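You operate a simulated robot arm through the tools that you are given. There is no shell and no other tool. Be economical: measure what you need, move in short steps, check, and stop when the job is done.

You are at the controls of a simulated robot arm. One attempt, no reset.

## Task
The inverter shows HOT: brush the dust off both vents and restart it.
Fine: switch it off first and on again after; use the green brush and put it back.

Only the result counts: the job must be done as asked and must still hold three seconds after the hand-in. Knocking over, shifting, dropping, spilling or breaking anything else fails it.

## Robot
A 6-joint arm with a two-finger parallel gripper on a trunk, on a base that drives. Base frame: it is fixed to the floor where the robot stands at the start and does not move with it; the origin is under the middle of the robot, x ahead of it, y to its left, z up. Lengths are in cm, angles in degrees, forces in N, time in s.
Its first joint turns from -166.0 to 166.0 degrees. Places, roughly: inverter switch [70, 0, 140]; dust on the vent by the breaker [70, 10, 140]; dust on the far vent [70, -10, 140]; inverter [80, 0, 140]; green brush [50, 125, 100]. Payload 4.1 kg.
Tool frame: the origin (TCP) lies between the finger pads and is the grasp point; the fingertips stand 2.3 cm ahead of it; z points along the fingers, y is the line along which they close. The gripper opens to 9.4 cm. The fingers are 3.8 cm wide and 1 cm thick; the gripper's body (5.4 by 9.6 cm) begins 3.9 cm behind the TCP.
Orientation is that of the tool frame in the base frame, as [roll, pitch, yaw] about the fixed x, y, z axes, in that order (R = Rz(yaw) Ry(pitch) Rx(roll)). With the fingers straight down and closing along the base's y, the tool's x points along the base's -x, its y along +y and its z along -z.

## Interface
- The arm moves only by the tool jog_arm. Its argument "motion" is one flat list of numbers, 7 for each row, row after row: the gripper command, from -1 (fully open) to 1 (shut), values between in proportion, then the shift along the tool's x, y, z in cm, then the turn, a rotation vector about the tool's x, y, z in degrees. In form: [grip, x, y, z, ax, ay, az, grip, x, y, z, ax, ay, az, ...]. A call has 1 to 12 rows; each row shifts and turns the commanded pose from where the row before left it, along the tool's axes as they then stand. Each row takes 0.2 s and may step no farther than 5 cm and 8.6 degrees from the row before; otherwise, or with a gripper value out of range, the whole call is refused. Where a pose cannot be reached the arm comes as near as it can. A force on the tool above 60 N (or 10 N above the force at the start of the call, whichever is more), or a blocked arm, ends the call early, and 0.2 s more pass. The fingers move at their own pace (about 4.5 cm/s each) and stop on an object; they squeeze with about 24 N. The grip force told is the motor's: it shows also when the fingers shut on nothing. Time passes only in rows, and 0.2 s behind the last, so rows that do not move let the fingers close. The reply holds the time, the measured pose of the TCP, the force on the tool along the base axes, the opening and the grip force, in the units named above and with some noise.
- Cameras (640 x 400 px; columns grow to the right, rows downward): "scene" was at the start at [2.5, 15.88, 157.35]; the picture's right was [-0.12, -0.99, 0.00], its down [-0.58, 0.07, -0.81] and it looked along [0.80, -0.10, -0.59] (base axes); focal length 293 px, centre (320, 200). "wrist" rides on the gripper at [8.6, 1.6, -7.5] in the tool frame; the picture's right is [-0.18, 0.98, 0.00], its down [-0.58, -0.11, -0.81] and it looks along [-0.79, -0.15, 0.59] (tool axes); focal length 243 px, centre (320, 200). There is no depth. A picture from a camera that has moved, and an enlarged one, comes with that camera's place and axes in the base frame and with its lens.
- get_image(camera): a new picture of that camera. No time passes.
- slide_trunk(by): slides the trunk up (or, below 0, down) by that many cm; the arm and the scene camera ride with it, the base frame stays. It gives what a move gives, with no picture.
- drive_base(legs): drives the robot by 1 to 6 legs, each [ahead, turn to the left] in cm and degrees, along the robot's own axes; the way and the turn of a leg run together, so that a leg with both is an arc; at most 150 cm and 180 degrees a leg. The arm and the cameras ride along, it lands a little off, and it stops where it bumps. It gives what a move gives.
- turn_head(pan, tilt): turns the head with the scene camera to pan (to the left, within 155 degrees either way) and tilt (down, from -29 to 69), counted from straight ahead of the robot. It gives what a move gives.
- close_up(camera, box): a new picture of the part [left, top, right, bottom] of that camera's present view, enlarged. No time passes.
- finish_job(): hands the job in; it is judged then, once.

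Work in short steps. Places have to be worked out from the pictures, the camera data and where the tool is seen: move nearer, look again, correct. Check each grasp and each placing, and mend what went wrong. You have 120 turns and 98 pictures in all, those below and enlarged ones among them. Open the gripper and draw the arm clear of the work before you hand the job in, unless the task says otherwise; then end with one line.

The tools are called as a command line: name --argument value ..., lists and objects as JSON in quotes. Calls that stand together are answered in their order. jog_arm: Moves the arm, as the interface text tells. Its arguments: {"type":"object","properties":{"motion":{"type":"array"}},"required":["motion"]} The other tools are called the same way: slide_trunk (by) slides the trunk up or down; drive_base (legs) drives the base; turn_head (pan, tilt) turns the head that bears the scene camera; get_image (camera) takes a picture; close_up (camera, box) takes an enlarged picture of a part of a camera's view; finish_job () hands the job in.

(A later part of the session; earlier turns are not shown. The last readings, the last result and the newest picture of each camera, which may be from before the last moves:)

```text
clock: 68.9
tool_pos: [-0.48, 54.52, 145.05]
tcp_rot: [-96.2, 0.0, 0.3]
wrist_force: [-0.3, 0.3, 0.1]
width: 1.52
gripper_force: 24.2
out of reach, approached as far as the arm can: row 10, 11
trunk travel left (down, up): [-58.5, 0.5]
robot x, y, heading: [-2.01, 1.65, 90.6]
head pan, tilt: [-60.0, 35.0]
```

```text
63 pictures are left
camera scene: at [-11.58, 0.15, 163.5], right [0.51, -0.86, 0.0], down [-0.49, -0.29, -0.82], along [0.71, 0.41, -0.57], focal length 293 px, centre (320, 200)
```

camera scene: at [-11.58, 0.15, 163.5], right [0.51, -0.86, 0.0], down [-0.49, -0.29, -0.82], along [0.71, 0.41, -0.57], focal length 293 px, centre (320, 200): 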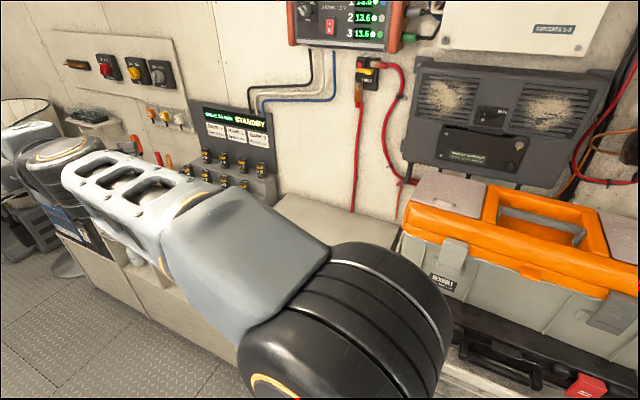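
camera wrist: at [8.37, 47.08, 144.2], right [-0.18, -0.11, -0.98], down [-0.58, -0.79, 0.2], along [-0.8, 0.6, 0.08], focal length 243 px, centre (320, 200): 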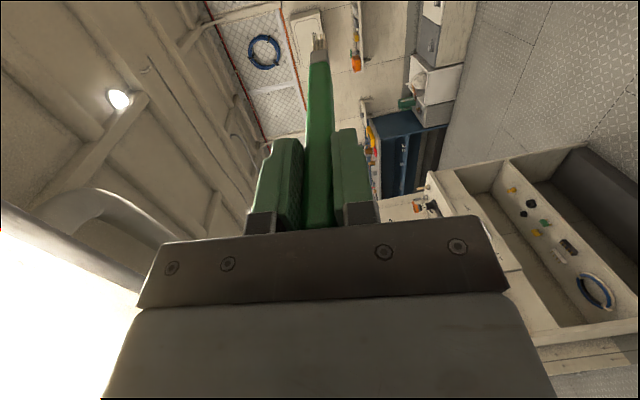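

To turn safely with the brush sticking out, I first go ahead a bit, turn 45°, back off, then finish the turn at x≈-16.

drive_base --legs '[[12, 0], [0, -45], [-20, 0], [0, -45.4]]'

turn_head --pan 0 --tilt 20

get_image --camera "scene"

get_image --camera "wrist"

```text
clock: 71.6
tool_pos: [25.72, 58.22, 145.03]
tcp_rot: [-96.3, 0.2, -29.9]
wrist_force: [-0.2, 0.1, 0.7]
width: 1.53
gripper_force: 23.9
trunk travel left (down, up): [-58.5, 0.5]
robot x, y, heading: [-2.86, 13.26, 60.5]
head pan, tilt: [-60.0, 35.0]
stopped in leg 2: the robot was blocked; the commanded pose is now the measured one
```

```text
clock: 72.9
tool_pos: [25.68, 58.23, 144.91]
tcp_rot: [-96.3, 0.1, -29.8]
wrist_force: [-0.1, 0.0, -0.5]
width: 1.56
gripper_force: 23.9
trunk travel left (down, up): [-58.5, 0.5]
robot x, y, heading: [-2.93, 13.76, 60.8]
head pan, tilt: [0.0, 20.0]
```

```text
62 pictures are left
camera scene: at [-15.76, 24.7, 165.88], right [0.87, -0.49, 0.0], down [-0.17, -0.3, -0.94], along [0.46, 0.82, -0.34], focal length 293 px, centre (320, 200)
```

scene: 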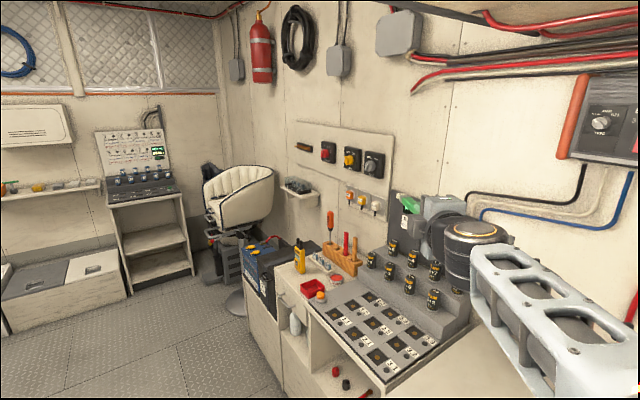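

```text
61 pictures are left
camera wrist: at [29.52, 47.32, 144.13], right [-0.21, 0.0, -0.98], down [-0.9, -0.39, 0.2], along [-0.39, 0.92, 0.08], focal length 243 px, centre (320, 200)
```

wrist: 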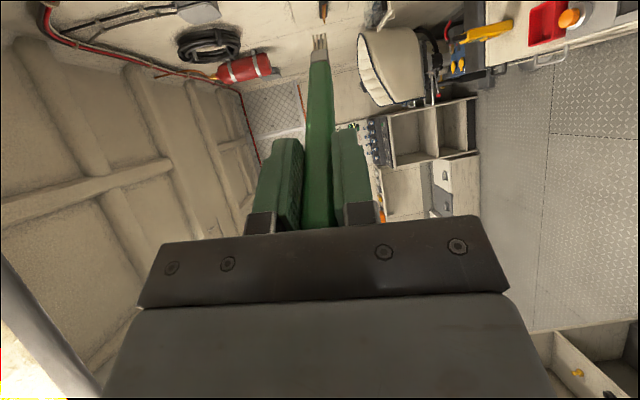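

The base corner touched the bench; backing off along this heading frees it and also gets me to about (-13,-4). Then finish the turn.

drive_base --legs '[[-20, 0], [0, -60.6]]'

get_image --camera "scene"

get_image --camera "wrist"

```text
clock: 77.3
tool_pos: [39.99, -7.74, 144.87]
tcp_rot: [-96.4, 0.1, -91.3]
wrist_force: [0.7, -0.3, 0.0]
width: 1.54
gripper_force: 24.1
trunk travel left (down, up): [-58.5, 0.5]
robot x, y, heading: [-12.76, -4.17, -1.0]
head pan, tilt: [0.0, 20.0]
```

```text
60 pictures are left
camera scene: at [-9.4, 12.35, 165.89], right [-0.01, -1.0, 0.0], down [-0.34, 0.0, -0.94], along [0.94, -0.01, -0.34], focal length 293 px, centre (320, 200)
```

scene: 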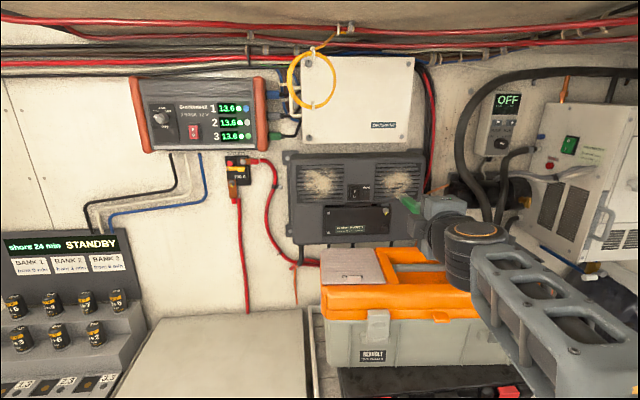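

```text
59 pictures are left
camera wrist: at [32.38, -16.33, 144.13], right [-0.1, 0.19, -0.98], down [-0.78, 0.6, 0.2], along [0.62, 0.78, 0.08], focal length 243 px, centre (320, 200)
```

wrist: 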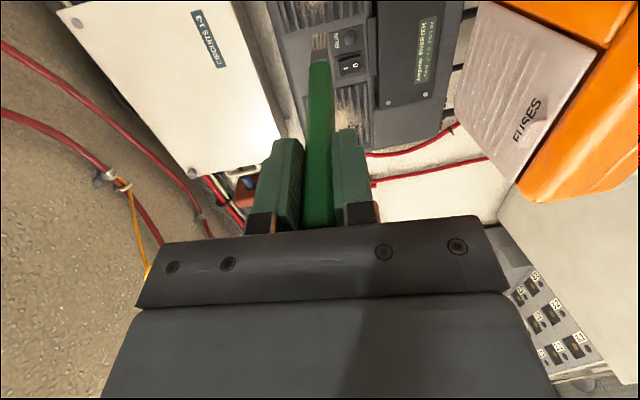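

Well placed. Tip is ~17.6 cm ahead of TCP; dust patches centre at about (71.5, ±11.2, 142), each ~±4.7 cm. Level the tool and approach the far (right) vent, stopping ~3 cm short.

jog_arm --motion '[1, 1.2, 0.9, 3.4, 3.2, -0.6, 0, 1, 1.2, 0.9, 3.3, 3.2, -0.7, 0, 1, 1.1, 0.9, 3.3, 0, 0, 0, 1, 0, 0, 0, 0, 0, 0]'

get_image --camera "wrist"

close_up --camera "scene" --box '[270, 130, 462, 250]'

```text
clock: 78.3
tool_pos: [50.48, -10.16, 150.34]
tcp_rot: [-90.1, 0.2, -90.1]
wrist_force: [-0.3, 0.2, -0.4]
width: 1.56
gripper_force: 24.0
out of reach, approached as far as the arm can: row 1, 2, 3
trunk travel left (down, up): [-58.5, 0.5]
robot x, y, heading: [-13.1, -4.23, -0.7]
head pan, tilt: [0.0, 20.0]
```

```text
58 pictures are left
camera wrist: at [43.06, -18.83, 148.74], right [0.0, 0.19, -0.98], down [-0.81, 0.58, 0.11], along [0.59, 0.79, 0.15], focal length 243 px, centre (320, 200)
```

wrist: 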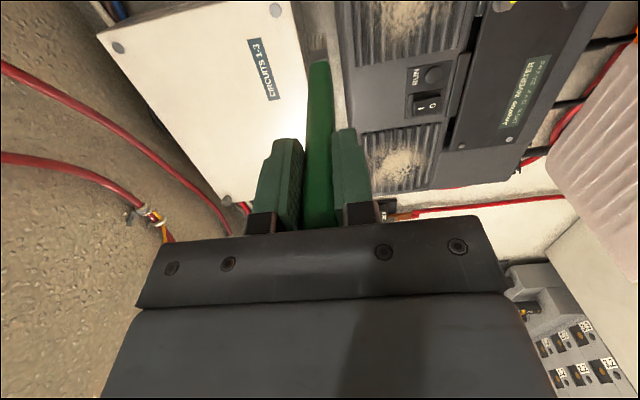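

```text
3.33 times, centred on (366, 190) of scene
camera zoom: at [-9.43, 12.37, 165.89], right [-0.01, -1.0, 0.0], down [-0.34, 0.0, -0.94], along [0.94, -0.01, -0.34], focal length 978 px, centre (167, 233)
```

zoom: 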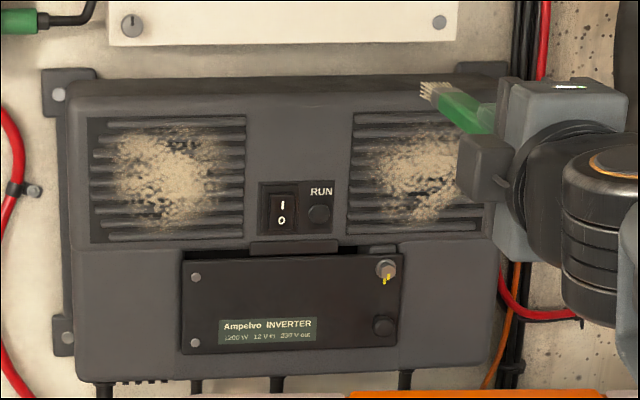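

The arm couldn't come as low as commanded with the trunk high. Lower the trunk 8 cm.

slide_trunk --by -8

jog_arm --motion '[1, 0, 0, 0, 0, 0, 0]'

```text
clock: 79.4
tool_pos: [50.4, -10.19, 142.25]
tcp_rot: [-90.3, 0.2, -89.9]
wrist_force: [-0.2, -0.6, -1.5]
width: 1.53
gripper_force: 24.1
trunk travel left (down, up): [-50.5, 8.5]
robot x, y, heading: [-13.01, -4.11, -0.8]
head pan, tilt: [0.0, 20.0]
```

```text
clock: 79.8
tool_pos: [50.49, -10.15, 142.33]
tcp_rot: [-90.2, 0.2, -89.9]
wrist_force: [0.2, -0.2, 0.2]
width: 1.57
gripper_force: 24.3
trunk travel left (down, up): [-50.5, 8.5]
robot x, y, heading: [-12.69, -4.39, -0.8]
head pan, tilt: [0.0, 20.0]
```

Tool at (50.5,-10.2,142.3), level. Move to the upper inner corner of the far vent patch and creep to contact.

jog_arm --motion '[1, -2.7, -3.7, 0, 0, 0, 0, 1, 0, 0, 1.5, 0, 0, 0, 1, 0, 0, 0.8, 0, 0, 0, 1, 0, 0, 0.5, 0, 0, 0, 1, 0, 0, 0, 0, 0, 0]'

get_image --camera "wrist"

close_up --camera "scene" --box '[270, 110, 462, 230]'

```text
clock: 81.0
tool_pos: [53.36, -7.47, 146.21]
tcp_rot: [-90.3, 0.2, -90.0]
wrist_force: [-0.6, -0.5, -0.8]
width: 1.57
gripper_force: 23.4
trunk travel left (down, up): [-50.5, 8.5]
robot x, y, heading: [-12.75, -4.38, -0.7]
head pan, tilt: [0.0, 20.0]
```

```text
56 pictures are left
camera wrist: at [46.02, -16.1, 144.54], right [0.0, 0.19, -0.98], down [-0.81, 0.58, 0.11], along [0.59, 0.79, 0.15], focal length 243 px, centre (320, 200)
```

wrist: 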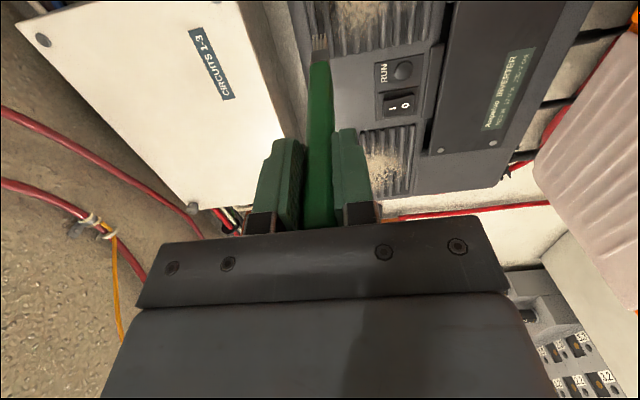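

```text
3.33 times, centred on (366, 170) of scene
camera zoom: at [-9.38, 12.36, 157.89], right [-0.01, -1.0, 0.0], down [-0.34, 0.0, -0.94], along [0.94, -0.01, -0.34], focal length 978 px, centre (167, 300)
```

zoom: 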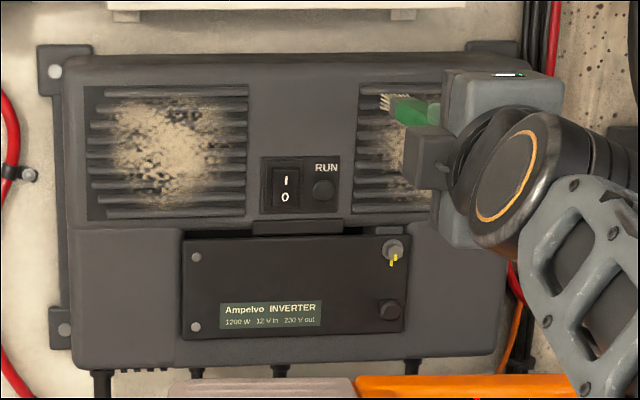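

No contact yet; tip sits at the upper inner corner of the far vent. Continue creeping.

jog_arm --motion '[1, 0, 0, 0.4, 0, 0, 0, 1, 0, 0, 0.4, 0, 0, 0, 1, 0, 0, 0.4, 0, 0, 0]'

close_up --camera "scene" --box '[350, 125, 414, 165]'

```text
clock: 81.8
tool_pos: [54.52, -7.45, 146.0]
tcp_rot: [-90.2, 0.2, -90.0]
wrist_force: [-0.4, -0.2, 0.5]
width: 1.55
gripper_force: 23.8
trunk travel left (down, up): [-50.5, 8.5]
robot x, y, heading: [-12.86, -3.9, -0.9]
head pan, tilt: [0.0, 20.0]
```

```text
10.00 times, centred on (382, 145) of scene
camera zoom: at [-9.38, 12.37, 157.88], right [-0.01, -1.0, 0.0], down [-0.34, 0.0, -0.94], along [0.94, -0.01, -0.34], focal length 2933 px, centre (-300, 750)
```

zoom: 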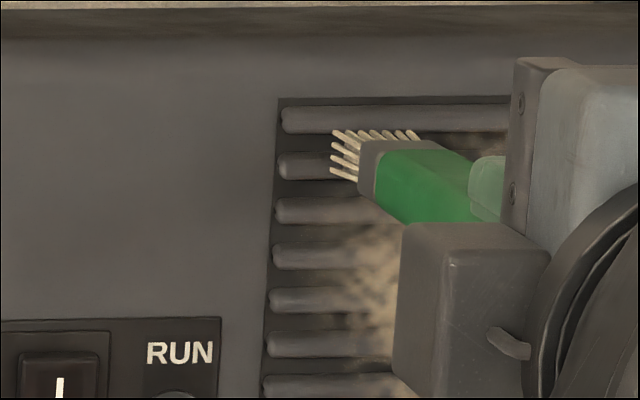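

Still free of contact. Creep further in small steps.

jog_arm --motion '[1, 0, 0, 0.4, 0, 0, 0, 1, 0, 0, 0.4, 0, 0, 0]'

close_up --camera "scene" --box '[350, 125, 414, 165]'

```text
clock: 82.4
tool_pos: [55.35, -7.4, 146.02]
tcp_rot: [-90.3, 0.2, -90.0]
wrist_force: [0.6, 0.4, -1.4]
width: 1.55
gripper_force: 23.8
trunk travel left (down, up): [-50.5, 8.5]
robot x, y, heading: [-12.8, -4.18, -1.0]
head pan, tilt: [0.0, 20.0]
```

```text
10.00 times, centred on (382, 145) of scene
camera zoom: at [-9.37, 12.36, 157.88], right [-0.01, -1.0, 0.0], down [-0.34, 0.0, -0.94], along [0.94, -0.01, -0.34], focal length 2933 px, centre (-300, 750)
```

zoom: 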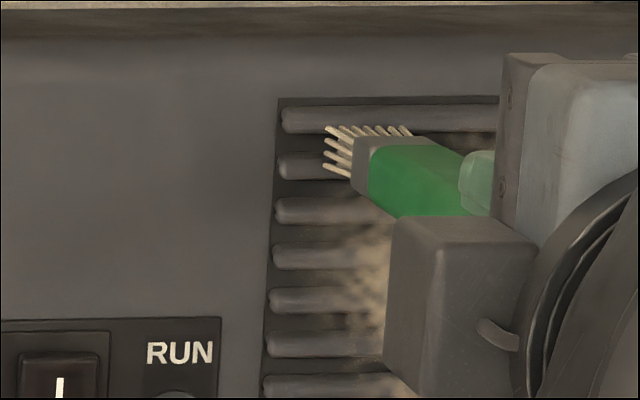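

Ambiguous; keep creeping until force or dust changes.

jog_arm --motion '[1, 0, 0, 0.3, 0, 0, 0, 1, 0, 0, 0.3, 0, 0, 0]'

close_up --camera "scene" --box '[350, 125, 414, 165]'

close_up --camera "wrist" --box '[260, 0, 420, 100]'

```text
clock: 83.0
tool_pos: [55.59, -7.5, 146.24]
tcp_rot: [-90.2, 0.1, -90.0]
wrist_force: [-14.0, -1.7, -4.8]
width: 1.55
gripper_force: 24.1
trunk travel left (down, up): [-50.5, 8.5]
robot x, y, heading: [-13.1, -4.4, -0.8]
head pan, tilt: [0.0, 20.0]
```

```text
10.00 times, centred on (382, 145) of scene
camera zoom: at [-9.65, 12.37, 157.88], right [-0.01, -1.0, 0.0], down [-0.34, 0.0, -0.94], along [0.94, -0.01, -0.34], focal length 2933 px, centre (-300, 750)
```

zoom: 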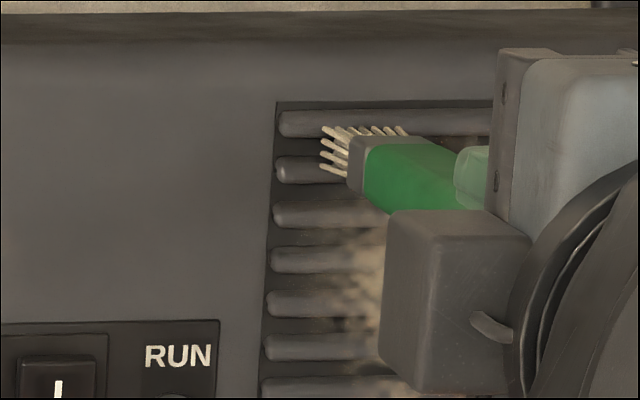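

```text
4.00 times, centred on (340, 50) of wrist
camera zoom: at [48.28, -16.13, 144.56], right [0.0, 0.19, -0.98], down [-0.81, 0.58, 0.11], along [0.59, 0.79, 0.15], focal length 970 px, centre (240, 800)
```

zoom: 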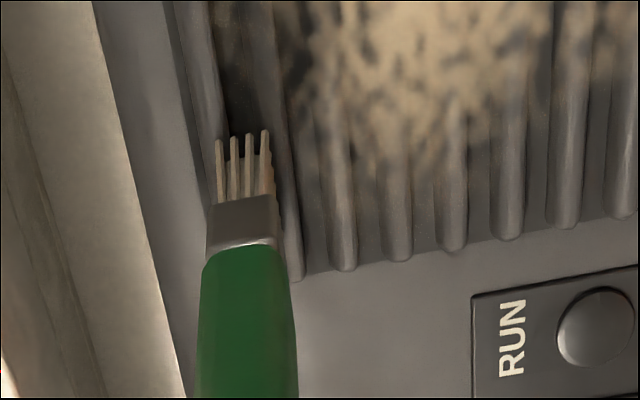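

Contact (14 N) at TCP x≈55.6. Start with one horizontal stroke outward, just inside the dust's top edge, and check what it does.

jog_arm --motion '[1, 0, 0.8, -0.5, 0, 0, 0, 1, 0, 0, 0.4, 0, 0, 0, 1, 2, 0, 0, 0, 0, 0, 1, 2, 0, 0, 0, 0, 0, 1, 2, 0, 0, 0, 0, 0, 1, 2, 0, 0, 0, 0, 0]'

get_image --camera "wrist"

close_up --camera "scene" --box '[270, 110, 462, 230]'

```text
clock: 84.4
tool_pos: [55.58, -15.67, 145.28]
tcp_rot: [-90.1, 0.3, -90.0]
wrist_force: [0.2, 0.0, -0.3]
width: 1.53
gripper_force: 23.7
trunk travel left (down, up): [-50.5, 8.5]
robot x, y, heading: [-13.18, -4.5, -0.8]
head pan, tilt: [0.0, 20.0]
```

```text
50 pictures are left
camera wrist: at [48.24, -24.28, 143.6], right [0.0, 0.19, -0.98], down [-0.81, 0.58, 0.11], along [0.59, 0.79, 0.15], focal length 243 px, centre (320, 200)
```

wrist: 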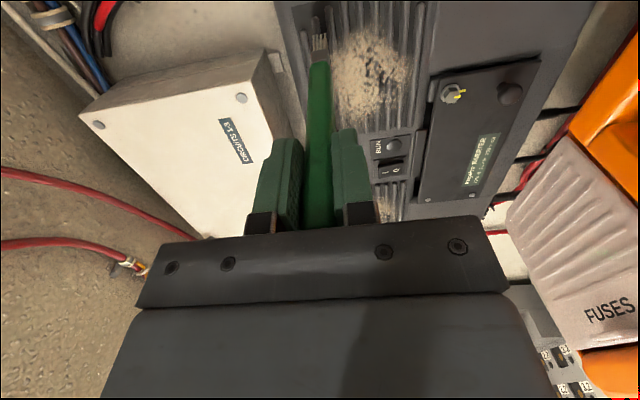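

```text
3.33 times, centred on (366, 170) of scene
camera zoom: at [-9.39, 12.33, 157.89], right [-0.01, -1.0, 0.0], down [-0.34, 0.01, -0.94], along [0.94, -0.01, -0.34], focal length 978 px, centre (167, 300)
```

zoom: 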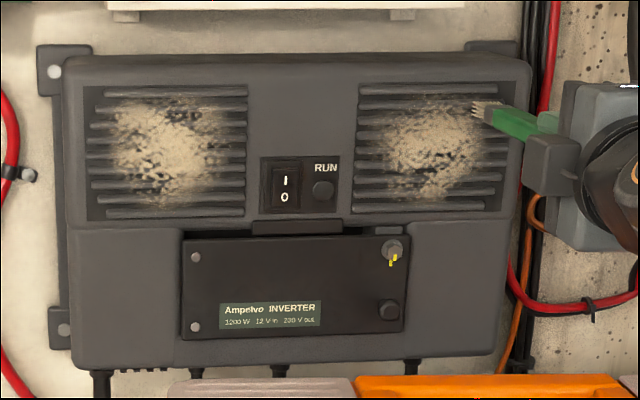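

Position is right, but contact was lost along the stroke. Move down 1.2, press a bit more and stroke back inward.

jog_arm --motion '[1, 0, 1.2, 0, 0, 0, 0, 1, 0, 0, 0.3, 0, 0, 0, 1, 0, 0, 0.3, 0, 0, 0, 1, -2, 0, 0, 0, 0, 0, 1, -2, 0, 0, 0, 0, 0, 1, -2, 0, 0, 0, 0, 0, 1, -2, 0, 0, 0, 0, 0]'

close_up --camera "scene" --box '[350, 120, 446, 180]'

close_up --camera "wrist" --box '[260, 0, 420, 100]'

```text
clock: 86.0
tool_pos: [55.96, -7.38, 144.17]
tcp_rot: [-90.0, 0.2, -89.9]
wrist_force: [-12.0, -1.2, 1.9]
width: 1.55
gripper_force: 24.2
trunk travel left (down, up): [-50.5, 8.5]
robot x, y, heading: [-12.67, -4.18, -0.8]
head pan, tilt: [0.0, 20.0]
```

```text
6.67 times, centred on (398, 150) of scene
camera zoom: at [-9.69, 12.34, 157.9], right [-0.01, -1.0, 0.0], down [-0.34, 0.0, -0.94], along [0.94, -0.01, -0.34], focal length 1956 px, centre (-200, 533)
```

zoom: 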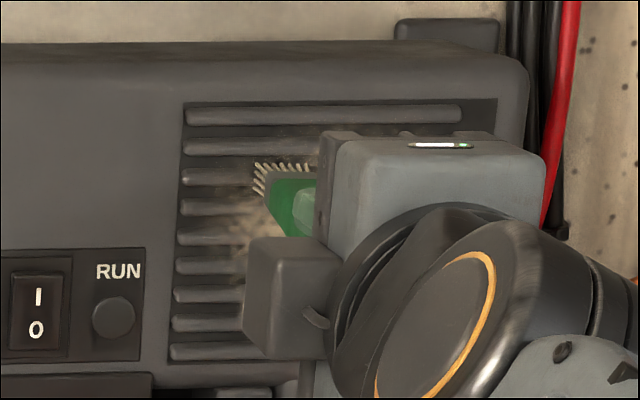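

```text
4.00 times, centred on (340, 50) of wrist
camera zoom: at [48.67, -16.08, 142.52], right [0.0, 0.19, -0.98], down [-0.81, 0.58, 0.11], along [0.59, 0.79, 0.15], focal length 970 px, centre (240, 800)
```

zoom: 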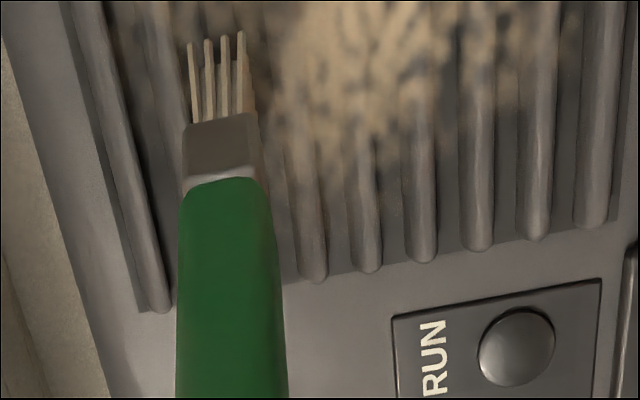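

Dust is coming off. Continue the serpentine downward in 1.1 cm steps.

jog_arm --motion '[1, 0, 1.1, 0, 0, 0, 0, 1, 1.75, 0, 0, 0, 0, 0, 1, 1.75, 0, 0, 0, 0, 0, 1, 1.75, 0, 0, 0, 0, 0, 1, 1.75, 0, 0, 0, 0, 0, 1, 1.75, 0, 0, 0, 0, 0, 1, 0, 1.1, 0, 0, 0, 0, 1, -1.75, 0, 0, 0, 0, 0, 1, -1.75, 0, 0, 0, 0, 0, 1, -1.75, 0, 0, 0, 0, 0, 1, -1.75, 0, 0, 0, 0, 0, 1, -1.75, 0, 0, 0, 0, 0]'

close_up --camera "wrist" --box '[260, 0, 420, 100]'

```text
clock: 88.6
tool_pos: [56.1, -7.64, 141.89]
tcp_rot: [-90.1, 0.2, -90.2]
wrist_force: [-9.5, -2.5, 0.0]
width: 1.55
gripper_force: 23.3
trunk travel left (down, up): [-50.5, 8.5]
robot x, y, heading: [-13.0, -4.37, -0.8]
head pan, tilt: [0.0, 20.0]
```

```text
4.00 times, centred on (340, 50) of wrist
camera zoom: at [48.67, -16.34, 140.23], right [0.0, 0.19, -0.98], down [-0.81, 0.58, 0.11], along [0.59, 0.79, 0.15], focal length 970 px, centre (240, 800)
```

zoom: 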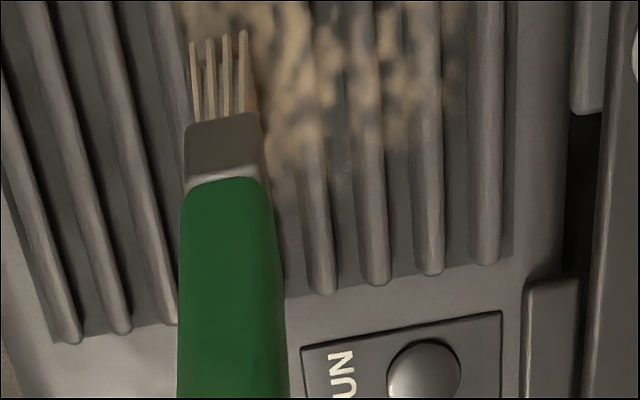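

Works well; slats above are clean. Continue two more strokes down.

jog_arm --motion '[1, 0, 1.1, 0, 0, 0, 0, 1, 1.75, 0, 0, 0, 0, 0, 1, 1.75, 0, 0, 0, 0, 0, 1, 1.75, 0, 0, 0, 0, 0, 1, 1.75, 0, 0, 0, 0, 0, 1, 1.75, 0, 0, 0, 0, 0, 1, 0, 1.1, 0, 0, 0, 0, 1, -1.75, 0, 0, 0, 0, 0, 1, -1.75, 0, 0, 0, 0, 0, 1, -1.75, 0, 0, 0, 0, 0, 1, -1.75, 0, 0, 0, 0, 0, 1, -1.75, 0, 0, 0, 0, 0]'

jog_arm --motion '[1, 0, 1.1, 0, 0, 0, 0, 1, 1.75, 0, 0, 0, 0, 0, 1, 1.75, 0, 0, 0, 0, 0, 1, 1.75, 0, 0, 0, 0, 0, 1, 1.75, 0, 0, 0, 0, 0, 1, 1.75, 0, 0, 0, 0, 0, 1, 0, 1.1, 0, 0, 0, 0, 1, -1.75, 0, 0, 0, 0, 0, 1, -1.75, 0, 0, 0, 0, 0, 1, -1.75, 0, 0, 0, 0, 0, 1, -1.75, 0, 0, 0, 0, 0, 1, -1.75, 0, 0, 0, 0, 0]'

close_up --camera "wrist" --box '[260, 0, 420, 100]'

close_up --camera "scene" --box '[270, 110, 462, 230]'

```text
clock: 91.2
tool_pos: [56.5, -7.51, 140.29]
tcp_rot: [-90.2, 0.2, -89.9]
wrist_force: [-10.1, -2.1, -0.6]
width: 1.56
gripper_force: 24.2
out of reach, approached as far as the arm can: row 7
trunk travel left (down, up): [-50.5, 8.5]
robot x, y, heading: [-12.97, -4.38, -0.9]
head pan, tilt: [0.0, 20.0]
```

```text
clock: 93.8
tool_pos: [57.23, -7.46, 139.92]
tcp_rot: [-90.2, 0.1, -90.0]
wrist_force: [-7.7, -1.3, -0.4]
width: 1.58
gripper_force: 23.7
out of reach, approached as far as the arm can: row 1, 7
trunk travel left (down, up): [-50.5, 8.5]
robot x, y, heading: [-12.72, -4.34, -0.9]
head pan, tilt: [0.0, 20.0]
```

```text
4.00 times, centred on (340, 50) of wrist
camera zoom: at [49.94, -16.18, 138.24], right [0.0, 0.19, -0.98], down [-0.81, 0.58, 0.11], along [0.59, 0.79, 0.15], focal length 970 px, centre (240, 800)
```

zoom: 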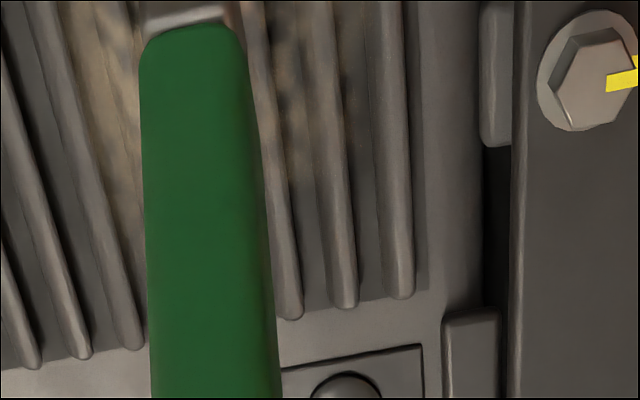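

```text
3.33 times, centred on (366, 170) of scene
camera zoom: at [-9.56, 12.33, 157.89], right [-0.01, -1.0, 0.0], down [-0.34, 0.0, -0.94], along [0.94, -0.01, -0.34], focal length 978 px, centre (167, 300)
```

zoom: 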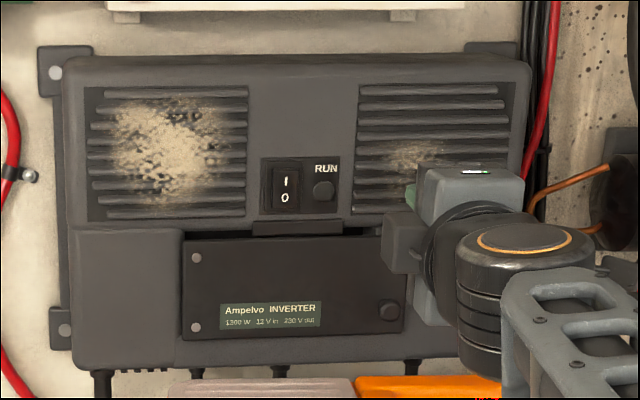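

The arm hit a reach limit at low z and the brush seems to have shifted in the grip. Back off 3 cm and inspect.

jog_arm --motion '[1, 0, 0, -2, 0, 0, 0, 1, 0, 0, -2, 0, 0, 0, 1, 0, 0, 0, 0, 0, 0]'

get_image --camera "wrist"

close_up --camera "scene" --box '[366, 125, 462, 185]'

```text
clock: 94.6
tool_pos: [53.76, -7.44, 140.85]
tcp_rot: [-90.7, 0.2, -90.0]
wrist_force: [-0.4, 0.4, 0.6]
width: 1.52
gripper_force: 23.3
out of reach, approached as far as the arm can: row 1, 2
trunk travel left (down, up): [-50.5, 8.5]
robot x, y, heading: [-12.79, -4.3, -0.8]
head pan, tilt: [0.0, 20.0]
```

```text
43 pictures are left
camera wrist: at [46.39, -16.07, 139.27], right [-0.01, 0.19, -0.98], down [-0.8, 0.58, 0.12], along [0.59, 0.79, 0.14], focal length 243 px, centre (320, 200)
```

wrist: 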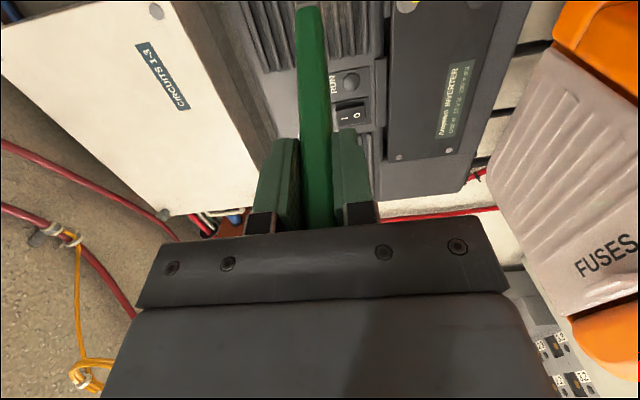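

```text
6.67 times, centred on (414, 155) of scene
camera zoom: at [-9.39, 12.36, 157.88], right [-0.01, -1.0, 0.0], down [-0.34, 0.0, -0.94], along [0.94, -0.01, -0.34], focal length 1956 px, centre (-307, 500)
```

zoom: 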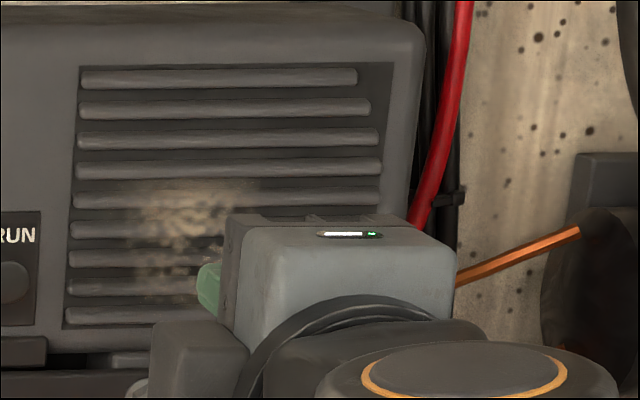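

The brush has pivoted ~10° in the grip (tip lagging outward); outward strokes will swing it back. Lower the trunk 5 cm to regain low reach; remaining dust is y≈-7…-12, z≈137…141.5.

slide_trunk --by -5

jog_arm --motion '[1, -1.5, -3, 0, 0, 0, 0, 1, -1.5, -2.3, 0, 0, 0, 0, 1, 0, 0, 1.2, 0, 0, 0, 1, 0, 0, 0.5, 0, 0, 0, 1, 0, 0, 0.4, 0, 0, 0]'

close_up --camera "scene" --box '[350, 120, 446, 180]'

```text
clock: 95.6
tool_pos: [53.79, -7.38, 135.91]
tcp_rot: [-90.7, 0.2, -90.2]
wrist_force: [-0.4, 0.3, -1.5]
width: 1.56
gripper_force: 24.2
trunk travel left (down, up): [-45.5, 13.5]
robot x, y, heading: [-12.41, -4.03, -0.8]
head pan, tilt: [0.0, 20.0]
```

```text
clock: 96.8
tool_pos: [55.99, -4.94, 140.01]
tcp_rot: [-90.7, 0.3, -90.1]
wrist_force: [-0.2, -0.5, -1.3]
width: 1.57
gripper_force: 24.4
out of reach, approached as far as the arm can: row 1
trunk travel left (down, up): [-45.5, 13.5]
robot x, y, heading: [-12.7, -4.35, -0.9]
head pan, tilt: [0.0, 20.0]
```

```text
6.67 times, centred on (398, 150) of scene
camera zoom: at [-9.41, 12.37, 152.88], right [-0.01, -1.0, 0.0], down [-0.34, 0.0, -0.94], along [0.94, -0.01, -0.34], focal length 1956 px, centre (-200, 533)
```

zoom: 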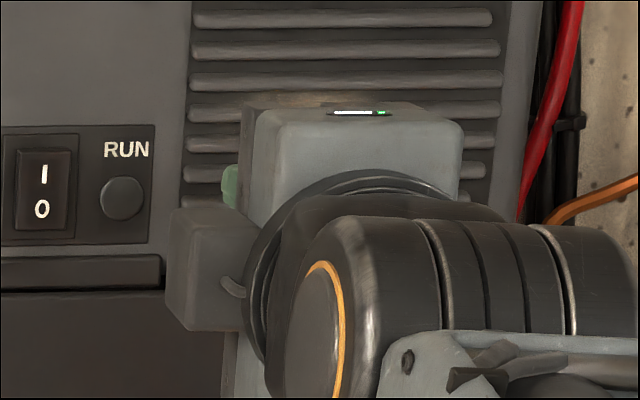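

Hidden from the scene camera now; use force and the wrist view. Creep to contact.

jog_arm --motion '[1, 0, 0, 0.4, 0, 0, 0, 1, 0, 0, 0.3, 0, 0, 0, 1, 0, 0, 0.3, 0, 0, 0]'

close_up --camera "wrist" --box '[220, 0, 420, 125]'

```text
clock: 97.6
tool_pos: [56.99, -4.77, 139.99]
tcp_rot: [-90.5, 0.2, -90.2]
wrist_force: [0.2, 0.0, -0.1]
width: 1.56
gripper_force: 23.7
trunk travel left (down, up): [-45.5, 13.5]
robot x, y, heading: [-13.04, -4.28, -0.8]
head pan, tilt: [0.0, 20.0]
```

```text
3.20 times, centred on (320, 62) of wrist
camera zoom: at [49.59, -13.45, 138.41], right [-0.01, 0.19, -0.98], down [-0.8, 0.58, 0.12], along [0.59, 0.79, 0.14], focal length 776 px, centre (320, 640)
```

zoom: 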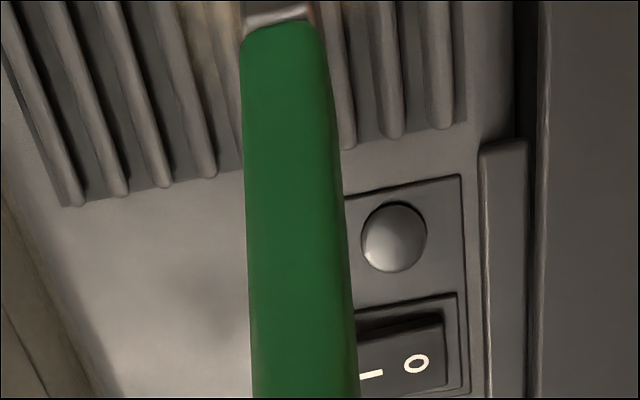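

jog_arm --motion '[1, 0, 0, 0.3, 0, 0, 0, 1, 0, 0, 0.3, 0, 0, 0]'

```text
clock: 98.2
tool_pos: [57.24, -4.86, 140.02]
tcp_rot: [-90.5, 0.2, -90.0]
wrist_force: [-19.2, 4.8, -5.2]
width: 1.57
gripper_force: 23.9
trunk travel left (down, up): [-45.5, 13.5]
robot x, y, heading: [-12.81, -4.37, -0.9]
head pan, tilt: [0.0, 20.0]
```

Contact (19 N). Ease slightly, stroke outward, lift, return, and repeat one row lower.

jog_arm --motion '[1, 1.75, 0, -0.2, 0, 0, 0, 1, 1.75, 0, 0, 0, 0, 0, 1, 1.75, 0, 0, 0, 0, 0, 1, 1.75, 0, 0, 0, 0, 0, 1, 0, 0.5, -1.2, 0, 0, 0, 1, -3.5, 0.5, 0, 0, 0, 0, 1, -3.5, 0, 0, 0, 0, 0, 1, 0, 0, 1.2, 0, 0, 0, 1, 1.75, 0, 0, 0, 0, 0, 1, 1.75, 0, 0, 0, 0, 0, 1, 1.75, 0, 0, 0, 0, 0, 1, 1.75, 0, 0, 0, 0, 0]'

get_image --camera "wrist"

close_up --camera "scene" --box '[350, 110, 446, 170]'

```text
clock: 100.8
tool_pos: [57.36, -11.86, 139.04]
tcp_rot: [-90.7, 0.2, -90.0]
wrist_force: [-0.3, -0.1, -0.4]
width: 1.54
gripper_force: 23.6
trunk travel left (down, up): [-45.5, 13.5]
robot x, y, heading: [-13.11, -4.45, -0.6]
head pan, tilt: [0.0, 20.0]
```

```text
39 pictures are left
camera wrist: at [49.97, -20.42, 137.39], right [-0.01, 0.19, -0.98], down [-0.8, 0.58, 0.12], along [0.59, 0.79, 0.14], focal length 243 px, centre (320, 200)
```

wrist: 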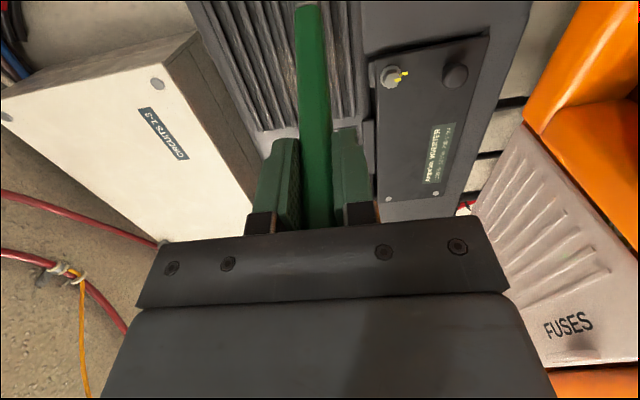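

```text
6.67 times, centred on (398, 140) of scene
camera zoom: at [-9.39, 12.35, 152.89], right [-0.01, -1.0, 0.0], down [-0.34, 0.0, -0.94], along [0.94, -0.01, -0.34], focal length 1956 px, centre (-200, 600)
```

zoom: 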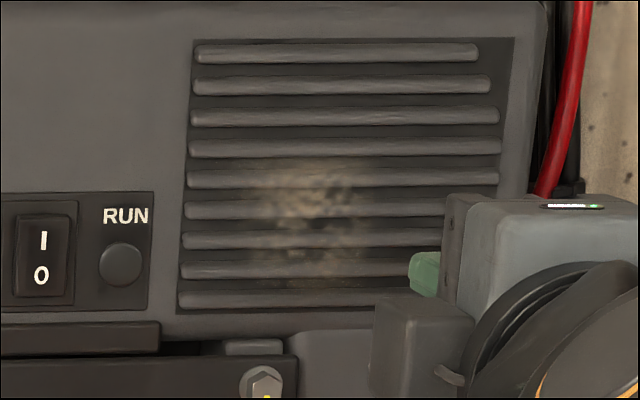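

Residual smudge at y≈-8…-13, z≈136.5…142. Contact was lost mid-stroke (slats recessed), so I press ~0.4 deeper over the slats, starting inside the vent.

jog_arm --motion '[1, -3, -0.9, -0.8, 0, 0, 0, 1, -2.7, -0.9, 0, 0, 0, 0, 1, 0, 0, 0.8, 0, 0, 0, 1, 0, 0, 0.4, 0, 0, 0, 1, 0, 0, 0.3, 0, 0, 0]'

jog_arm --motion '[1, 1.5, 0, 0, 0, 0, 0, 1, 1.5, 0, 0, 0, 0, 0, 1, 1.5, 0, 0, 0, 0, 0, 1, 1.5, 0, 0, 0, 0, 0]'

close_up --camera "scene" --box '[350, 110, 446, 170]'

```text
clock: 102.0
tool_pos: [57.46, -5.95, 140.91]
tcp_rot: [-90.5, 0.3, -90.0]
wrist_force: [-25.8, 5.2, -6.4]
width: 1.57
gripper_force: 23.3
trunk travel left (down, up): [-45.5, 13.5]
robot x, y, heading: [-12.78, -4.66, -0.7]
head pan, tilt: [0.0, 20.0]
```

```text
clock: 103.0
tool_pos: [57.96, -12.17, 140.7]
tcp_rot: [-90.6, 0.1, -90.3]
wrist_force: [-3.9, -0.5, -0.7]
width: 1.53
gripper_force: 23.8
trunk travel left (down, up): [-45.5, 13.5]
robot x, y, heading: [-12.95, -4.34, -0.8]
head pan, tilt: [0.0, 20.0]
```

```text
6.67 times, centred on (398, 140) of scene
camera zoom: at [-9.44, 12.35, 152.89], right [-0.01, -1.0, 0.0], down [-0.34, 0.0, -0.94], along [0.94, -0.01, -0.34], focal length 1956 px, centre (-200, 600)
```

zoom: 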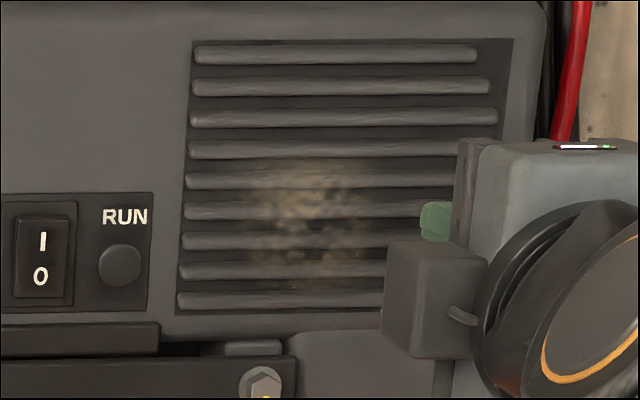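

Fading. Check how the brush sits now.

close_up --camera "wrist" --box '[160, 0, 480, 200]'

```text
2.00 times, centred on (320, 100) of wrist
camera zoom: at [50.62, -20.88, 139.09], right [-0.01, 0.19, -0.98], down [-0.8, 0.58, 0.12], along [0.59, 0.79, 0.14], focal length 485 px, centre (320, 400)
```

zoom: 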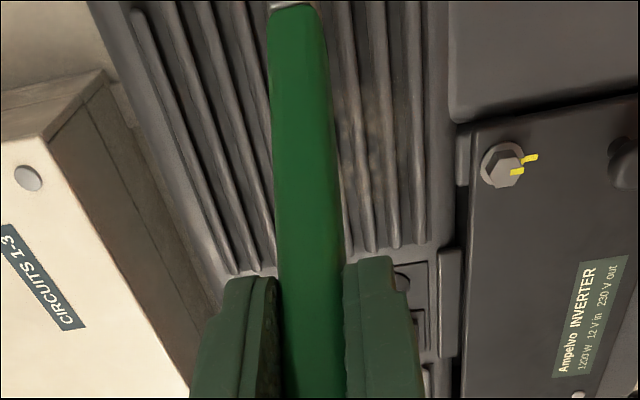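

The brush has pivoted ~20° outward in the grip, so the tip was beyond the patch. I back off and yaw the tool 24° inward so the brush points slightly inward; pressing then tends to straighten it.

jog_arm --motion '[1, 0, 0, -3, 0, 0, 0, 1, 0, 0, 0, 0, -8, 0, 1, 0, 0, 0, 0, -8, 0, 1, 0, 0, 0, 0, -8, 0, 1, 0, 0, 0, 0, 0, 0]'

get_image --camera "wrist"

close_up --camera "scene" --box '[334, 100, 462, 180]'

```text
clock: 104.2
tool_pos: [54.93, -12.28, 140.79]
tcp_rot: [-90.5, 0.4, -66.1]
wrist_force: [0.1, 0.3, -0.6]
width: 1.56
gripper_force: 23.8
trunk travel left (down, up): [-45.5, 13.5]
robot x, y, heading: [-12.87, -4.36, -0.8]
head pan, tilt: [0.0, 20.0]
```

```text
35 pictures are left
camera wrist: at [51.79, -23.12, 139.21], right [-0.09, 0.17, -0.98], down [-0.97, 0.2, 0.12], along [0.22, 0.96, 0.15], focal length 243 px, centre (320, 200)
```

wrist: 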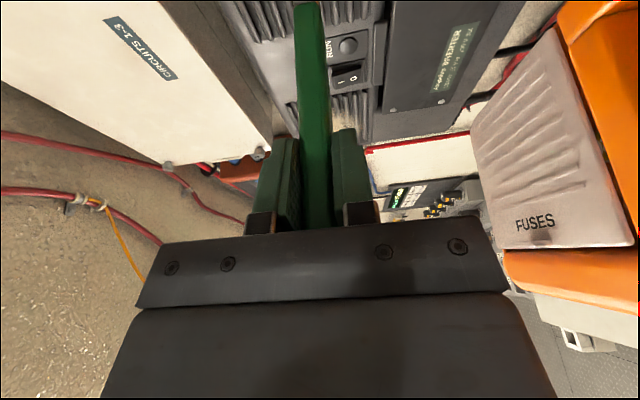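

```text
5.00 times, centred on (398, 140) of scene
camera zoom: at [-9.38, 12.34, 152.89], right [-0.01, -1.0, 0.0], down [-0.34, 0.0, -0.94], along [0.94, -0.01, -0.34], focal length 1467 px, centre (-70, 500)
```

zoom: 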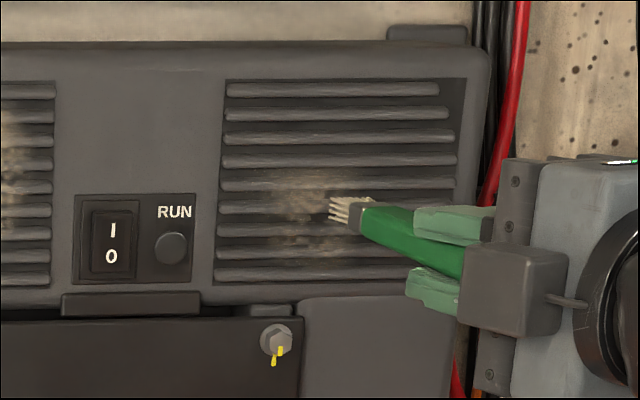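

Now the scene camera sees the tip clearly. Move it to the inner top of the smudge and approach.

jog_arm --motion '[1, -2.05, -0.4, 0.9, 0, 0, 0, 1, -2.05, -0.3, 0.9, 0, 0, 0, 1, 0.4, 0, 0.91, 0, 0, 0, 1, 0.2, 0, 0.46, 0, 0, 0, 1, 0.16, 0, 0.37, 0, 0, 0]'

close_up --camera "scene" --box '[334, 100, 462, 180]'

```text
clock: 105.4
tool_pos: [56.61, -7.74, 141.55]
tcp_rot: [-90.4, 0.4, -66.0]
wrist_force: [-12.0, -0.8, -3.5]
width: 1.54
gripper_force: 24.1
trunk travel left (down, up): [-45.5, 13.5]
robot x, y, heading: [-12.79, -4.13, -0.9]
head pan, tilt: [0.0, 20.0]
```

```text
5.00 times, centred on (398, 140) of scene
camera zoom: at [-9.62, 12.36, 152.88], right [-0.01, -1.0, 0.0], down [-0.34, 0.0, -0.94], along [0.94, -0.01, -0.34], focal length 1467 px, centre (-70, 500)
```

zoom: 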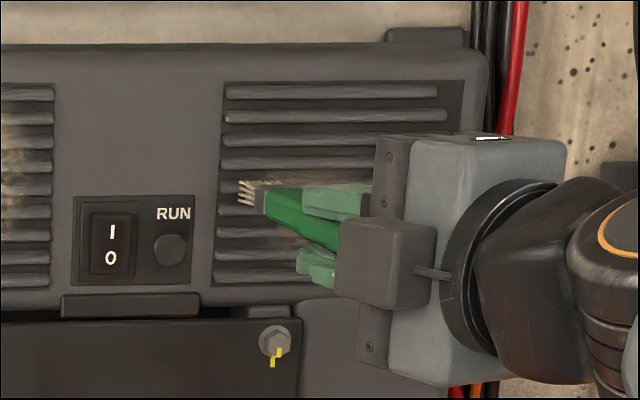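

In contact at the inner edge. Stroke outward, lift, drop one row, return and stroke outward again.

jog_arm --motion '[1, 1.43, 0, -0.48, 0, 0, 0, 1, 1.37, 0, -0.61, 0, 0, 0, 1, 1.37, 0, -0.61, 0, 0, 0, 1, 1.37, 0, -0.61, 0, 0, 0, 1, -0.4, 1.1, -0.91, 0, 0, 0, 1, -2.74, 0, 1.22, 0, 0, 0, 1, -2.74, 0, 1.22, 0, 0, 0, 1, 0.4, 0, 0.91, 0, 0, 0, 1, 1.43, 0, -0.48, 0, 0, 0, 1, 1.37, 0, -0.61, 0, 0, 0, 1, 1.37, 0, -0.61, 0, 0, 0, 1, 1.37, 0, -0.61, 0, 0, 0]'

close_up --camera "scene" --box '[334, 100, 462, 180]'

```text
clock: 108.0
tool_pos: [57.08, -13.88, 140.43]
tcp_rot: [-90.5, 0.5, -66.2]
wrist_force: [-3.8, -0.6, -1.0]
width: 1.55
gripper_force: 24.2
trunk travel left (down, up): [-45.5, 13.5]
robot x, y, heading: [-13.26, -4.12, -0.8]
head pan, tilt: [0.0, 20.0]
```

```text
5.00 times, centred on (398, 140) of scene
camera zoom: at [-9.45, 12.35, 152.89], right [-0.01, -1.0, 0.0], down [-0.34, 0.0, -0.94], along [0.94, -0.01, -0.34], focal length 1467 px, centre (-70, 500)
```

zoom: 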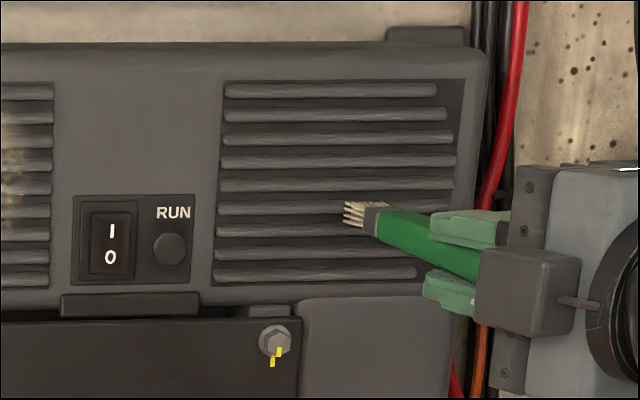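

The far vent looks clean; two more strokes over the lowest slats for certainty.

jog_arm --motion '[1, -0.4, 1.2, -0.91, 0, 0, 0, 1, -2.74, 0, 1.22, 0, 0, 0, 1, -2.74, 0, 1.22, 0, 0, 0, 1, 0.4, 0, 0.91, 0, 0, 0, 1, 1.83, 0, -0.7, 0, 0, 0, 1, 1.83, 0, -0.8, 0, 0, 0, 1, 1.83, 0, -0.8, 0, 0, 0, 1, -0.4, 1.0, -0.91, 0, 0, 0, 1, -2.74, 0, 1.22, 0, 0, 0, 1, -2.74, 0, 1.22, 0, 0, 0, 1, 0.4, 0, 0.91, 0, 0, 0, 1, 0, 0, 0, 0, 0, 0]'

jog_arm --motion '[1, 1.83, 0, -0.8, 0, 0, 0, 1, 1.83, 0, -0.8, 0, 0, 0, 1, 1.83, 0, -0.8, 0, 0, 0, 1, -0.8, 0, -1.82, 0, 0, 0, 1, 0, 0, 0, 0, 0, 0]'

close_up --camera "scene" --box '[350, 110, 446, 170]'

close_up --camera "wrist" --box '[160, 0, 480, 200]'

```text
clock: 110.6
tool_pos: [56.65, -7.57, 138.51]
tcp_rot: [-90.3, 0.3, -66.1]
wrist_force: [-33.0, 1.0, -8.4]
width: 1.6
gripper_force: 24.4
trunk travel left (down, up): [-45.5, 13.5]
robot x, y, heading: [-13.02, -4.73, -0.9]
head pan, tilt: [0.0, 20.0]
```

```text
clock: 111.8
tool_pos: [55.35, -13.52, 138.06]
tcp_rot: [-90.5, 0.4, -66.1]
wrist_force: [0.5, -0.5, -0.3]
width: 1.55
gripper_force: 24.1
trunk travel left (down, up): [-45.5, 13.5]
robot x, y, heading: [-12.46, -4.54, -0.5]
head pan, tilt: [0.0, 20.0]
```

```text
6.67 times, centred on (398, 140) of scene
camera zoom: at [-9.39, 12.37, 152.88], right [-0.01, -1.0, 0.0], down [-0.34, 0.0, -0.94], along [0.94, -0.01, -0.34], focal length 1956 px, centre (-200, 600)
```

zoom: 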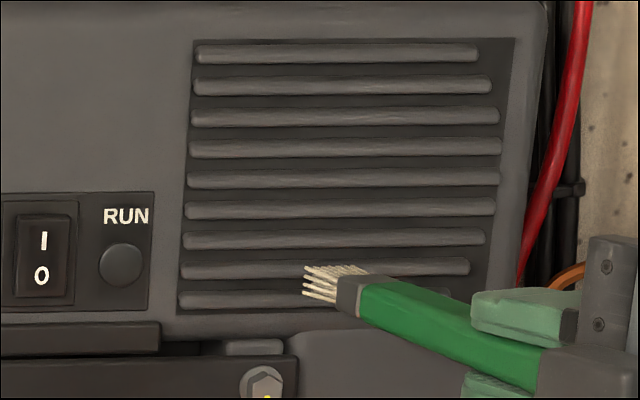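

```text
2.00 times, centred on (320, 100) of wrist
camera zoom: at [52.1, -24.45, 136.43], right [-0.09, 0.17, -0.98], down [-0.97, 0.2, 0.12], along [0.22, 0.96, 0.15], focal length 485 px, centre (320, 400)
```

zoom: 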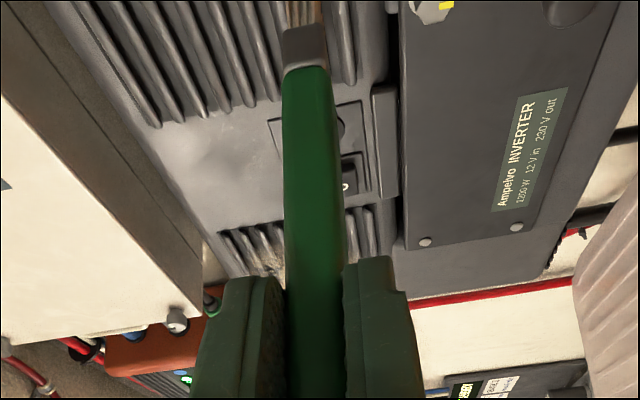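

Far vent is clean. Brush has swung back to ~11° lean. Back off, reduce yaw to 16°, and travel across (well clear of the switch) to the upper-left of the vent by the breaker.

jog_arm --motion '[1, -1.63, 0, -3.66, 0, 0, 0, 1, 0, 0, 0, 0, 8, 0, 1, -4.49, -1.3, 1.29, 0, 0, 0, 1, -4.49, -1.3, 1.29, 0, 0, 0, 1, -4.49, -1.3, 1.29, 0, 0, 0, 1, -4.49, -1.3, 1.29, 0, 0, 0, 1, -4.49, -1.3, 1.29, 0, 0, 0, 1, -4.49, -1.3, 1.29, 0, 0, 0, 1, 0, 0, 0, 0, 0, 0]'

get_image --camera "scene"

get_image --camera "wrist"

```text
clock: 113.8
tool_pos: [51.48, 14.83, 146.22]
tcp_rot: [-90.5, 0.4, -74.1]
wrist_force: [-0.1, 1.3, -1.1]
width: 1.55
gripper_force: 24.2
trunk travel left (down, up): [-45.5, 13.5]
robot x, y, heading: [-12.77, -4.1, -0.7]
head pan, tilt: [0.0, 20.0]
```

```text
29 pictures are left
camera scene: at [-9.4, 12.4, 152.88], right [-0.01, -1.0, 0.0], down [-0.34, 0.0, -0.94], along [0.94, -0.01, -0.34], focal length 293 px, centre (320, 200)
```

scene: 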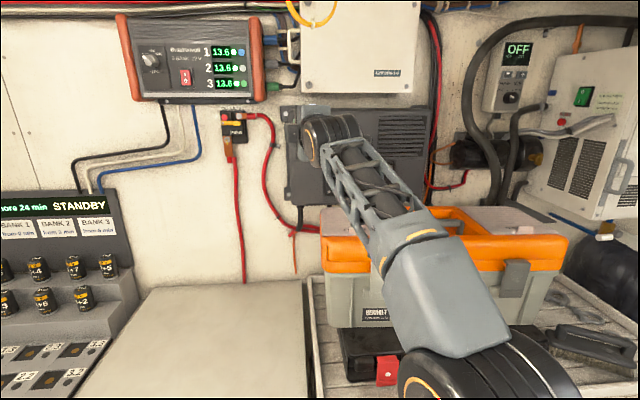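

```text
28 pictures are left
camera wrist: at [46.69, 4.44, 144.52], right [-0.06, 0.18, -0.98], down [-0.93, 0.34, 0.12], along [0.35, 0.92, 0.15], focal length 243 px, centre (320, 200)
```

wrist: 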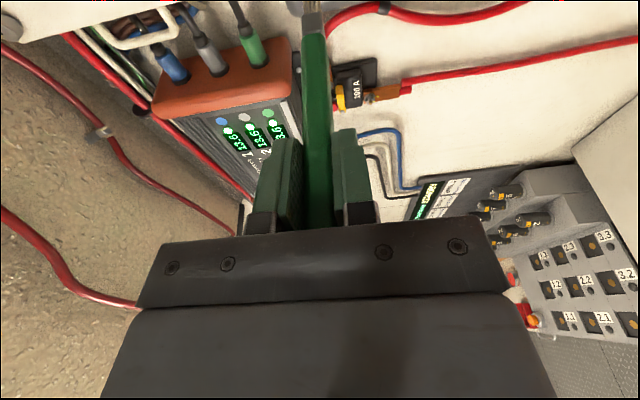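

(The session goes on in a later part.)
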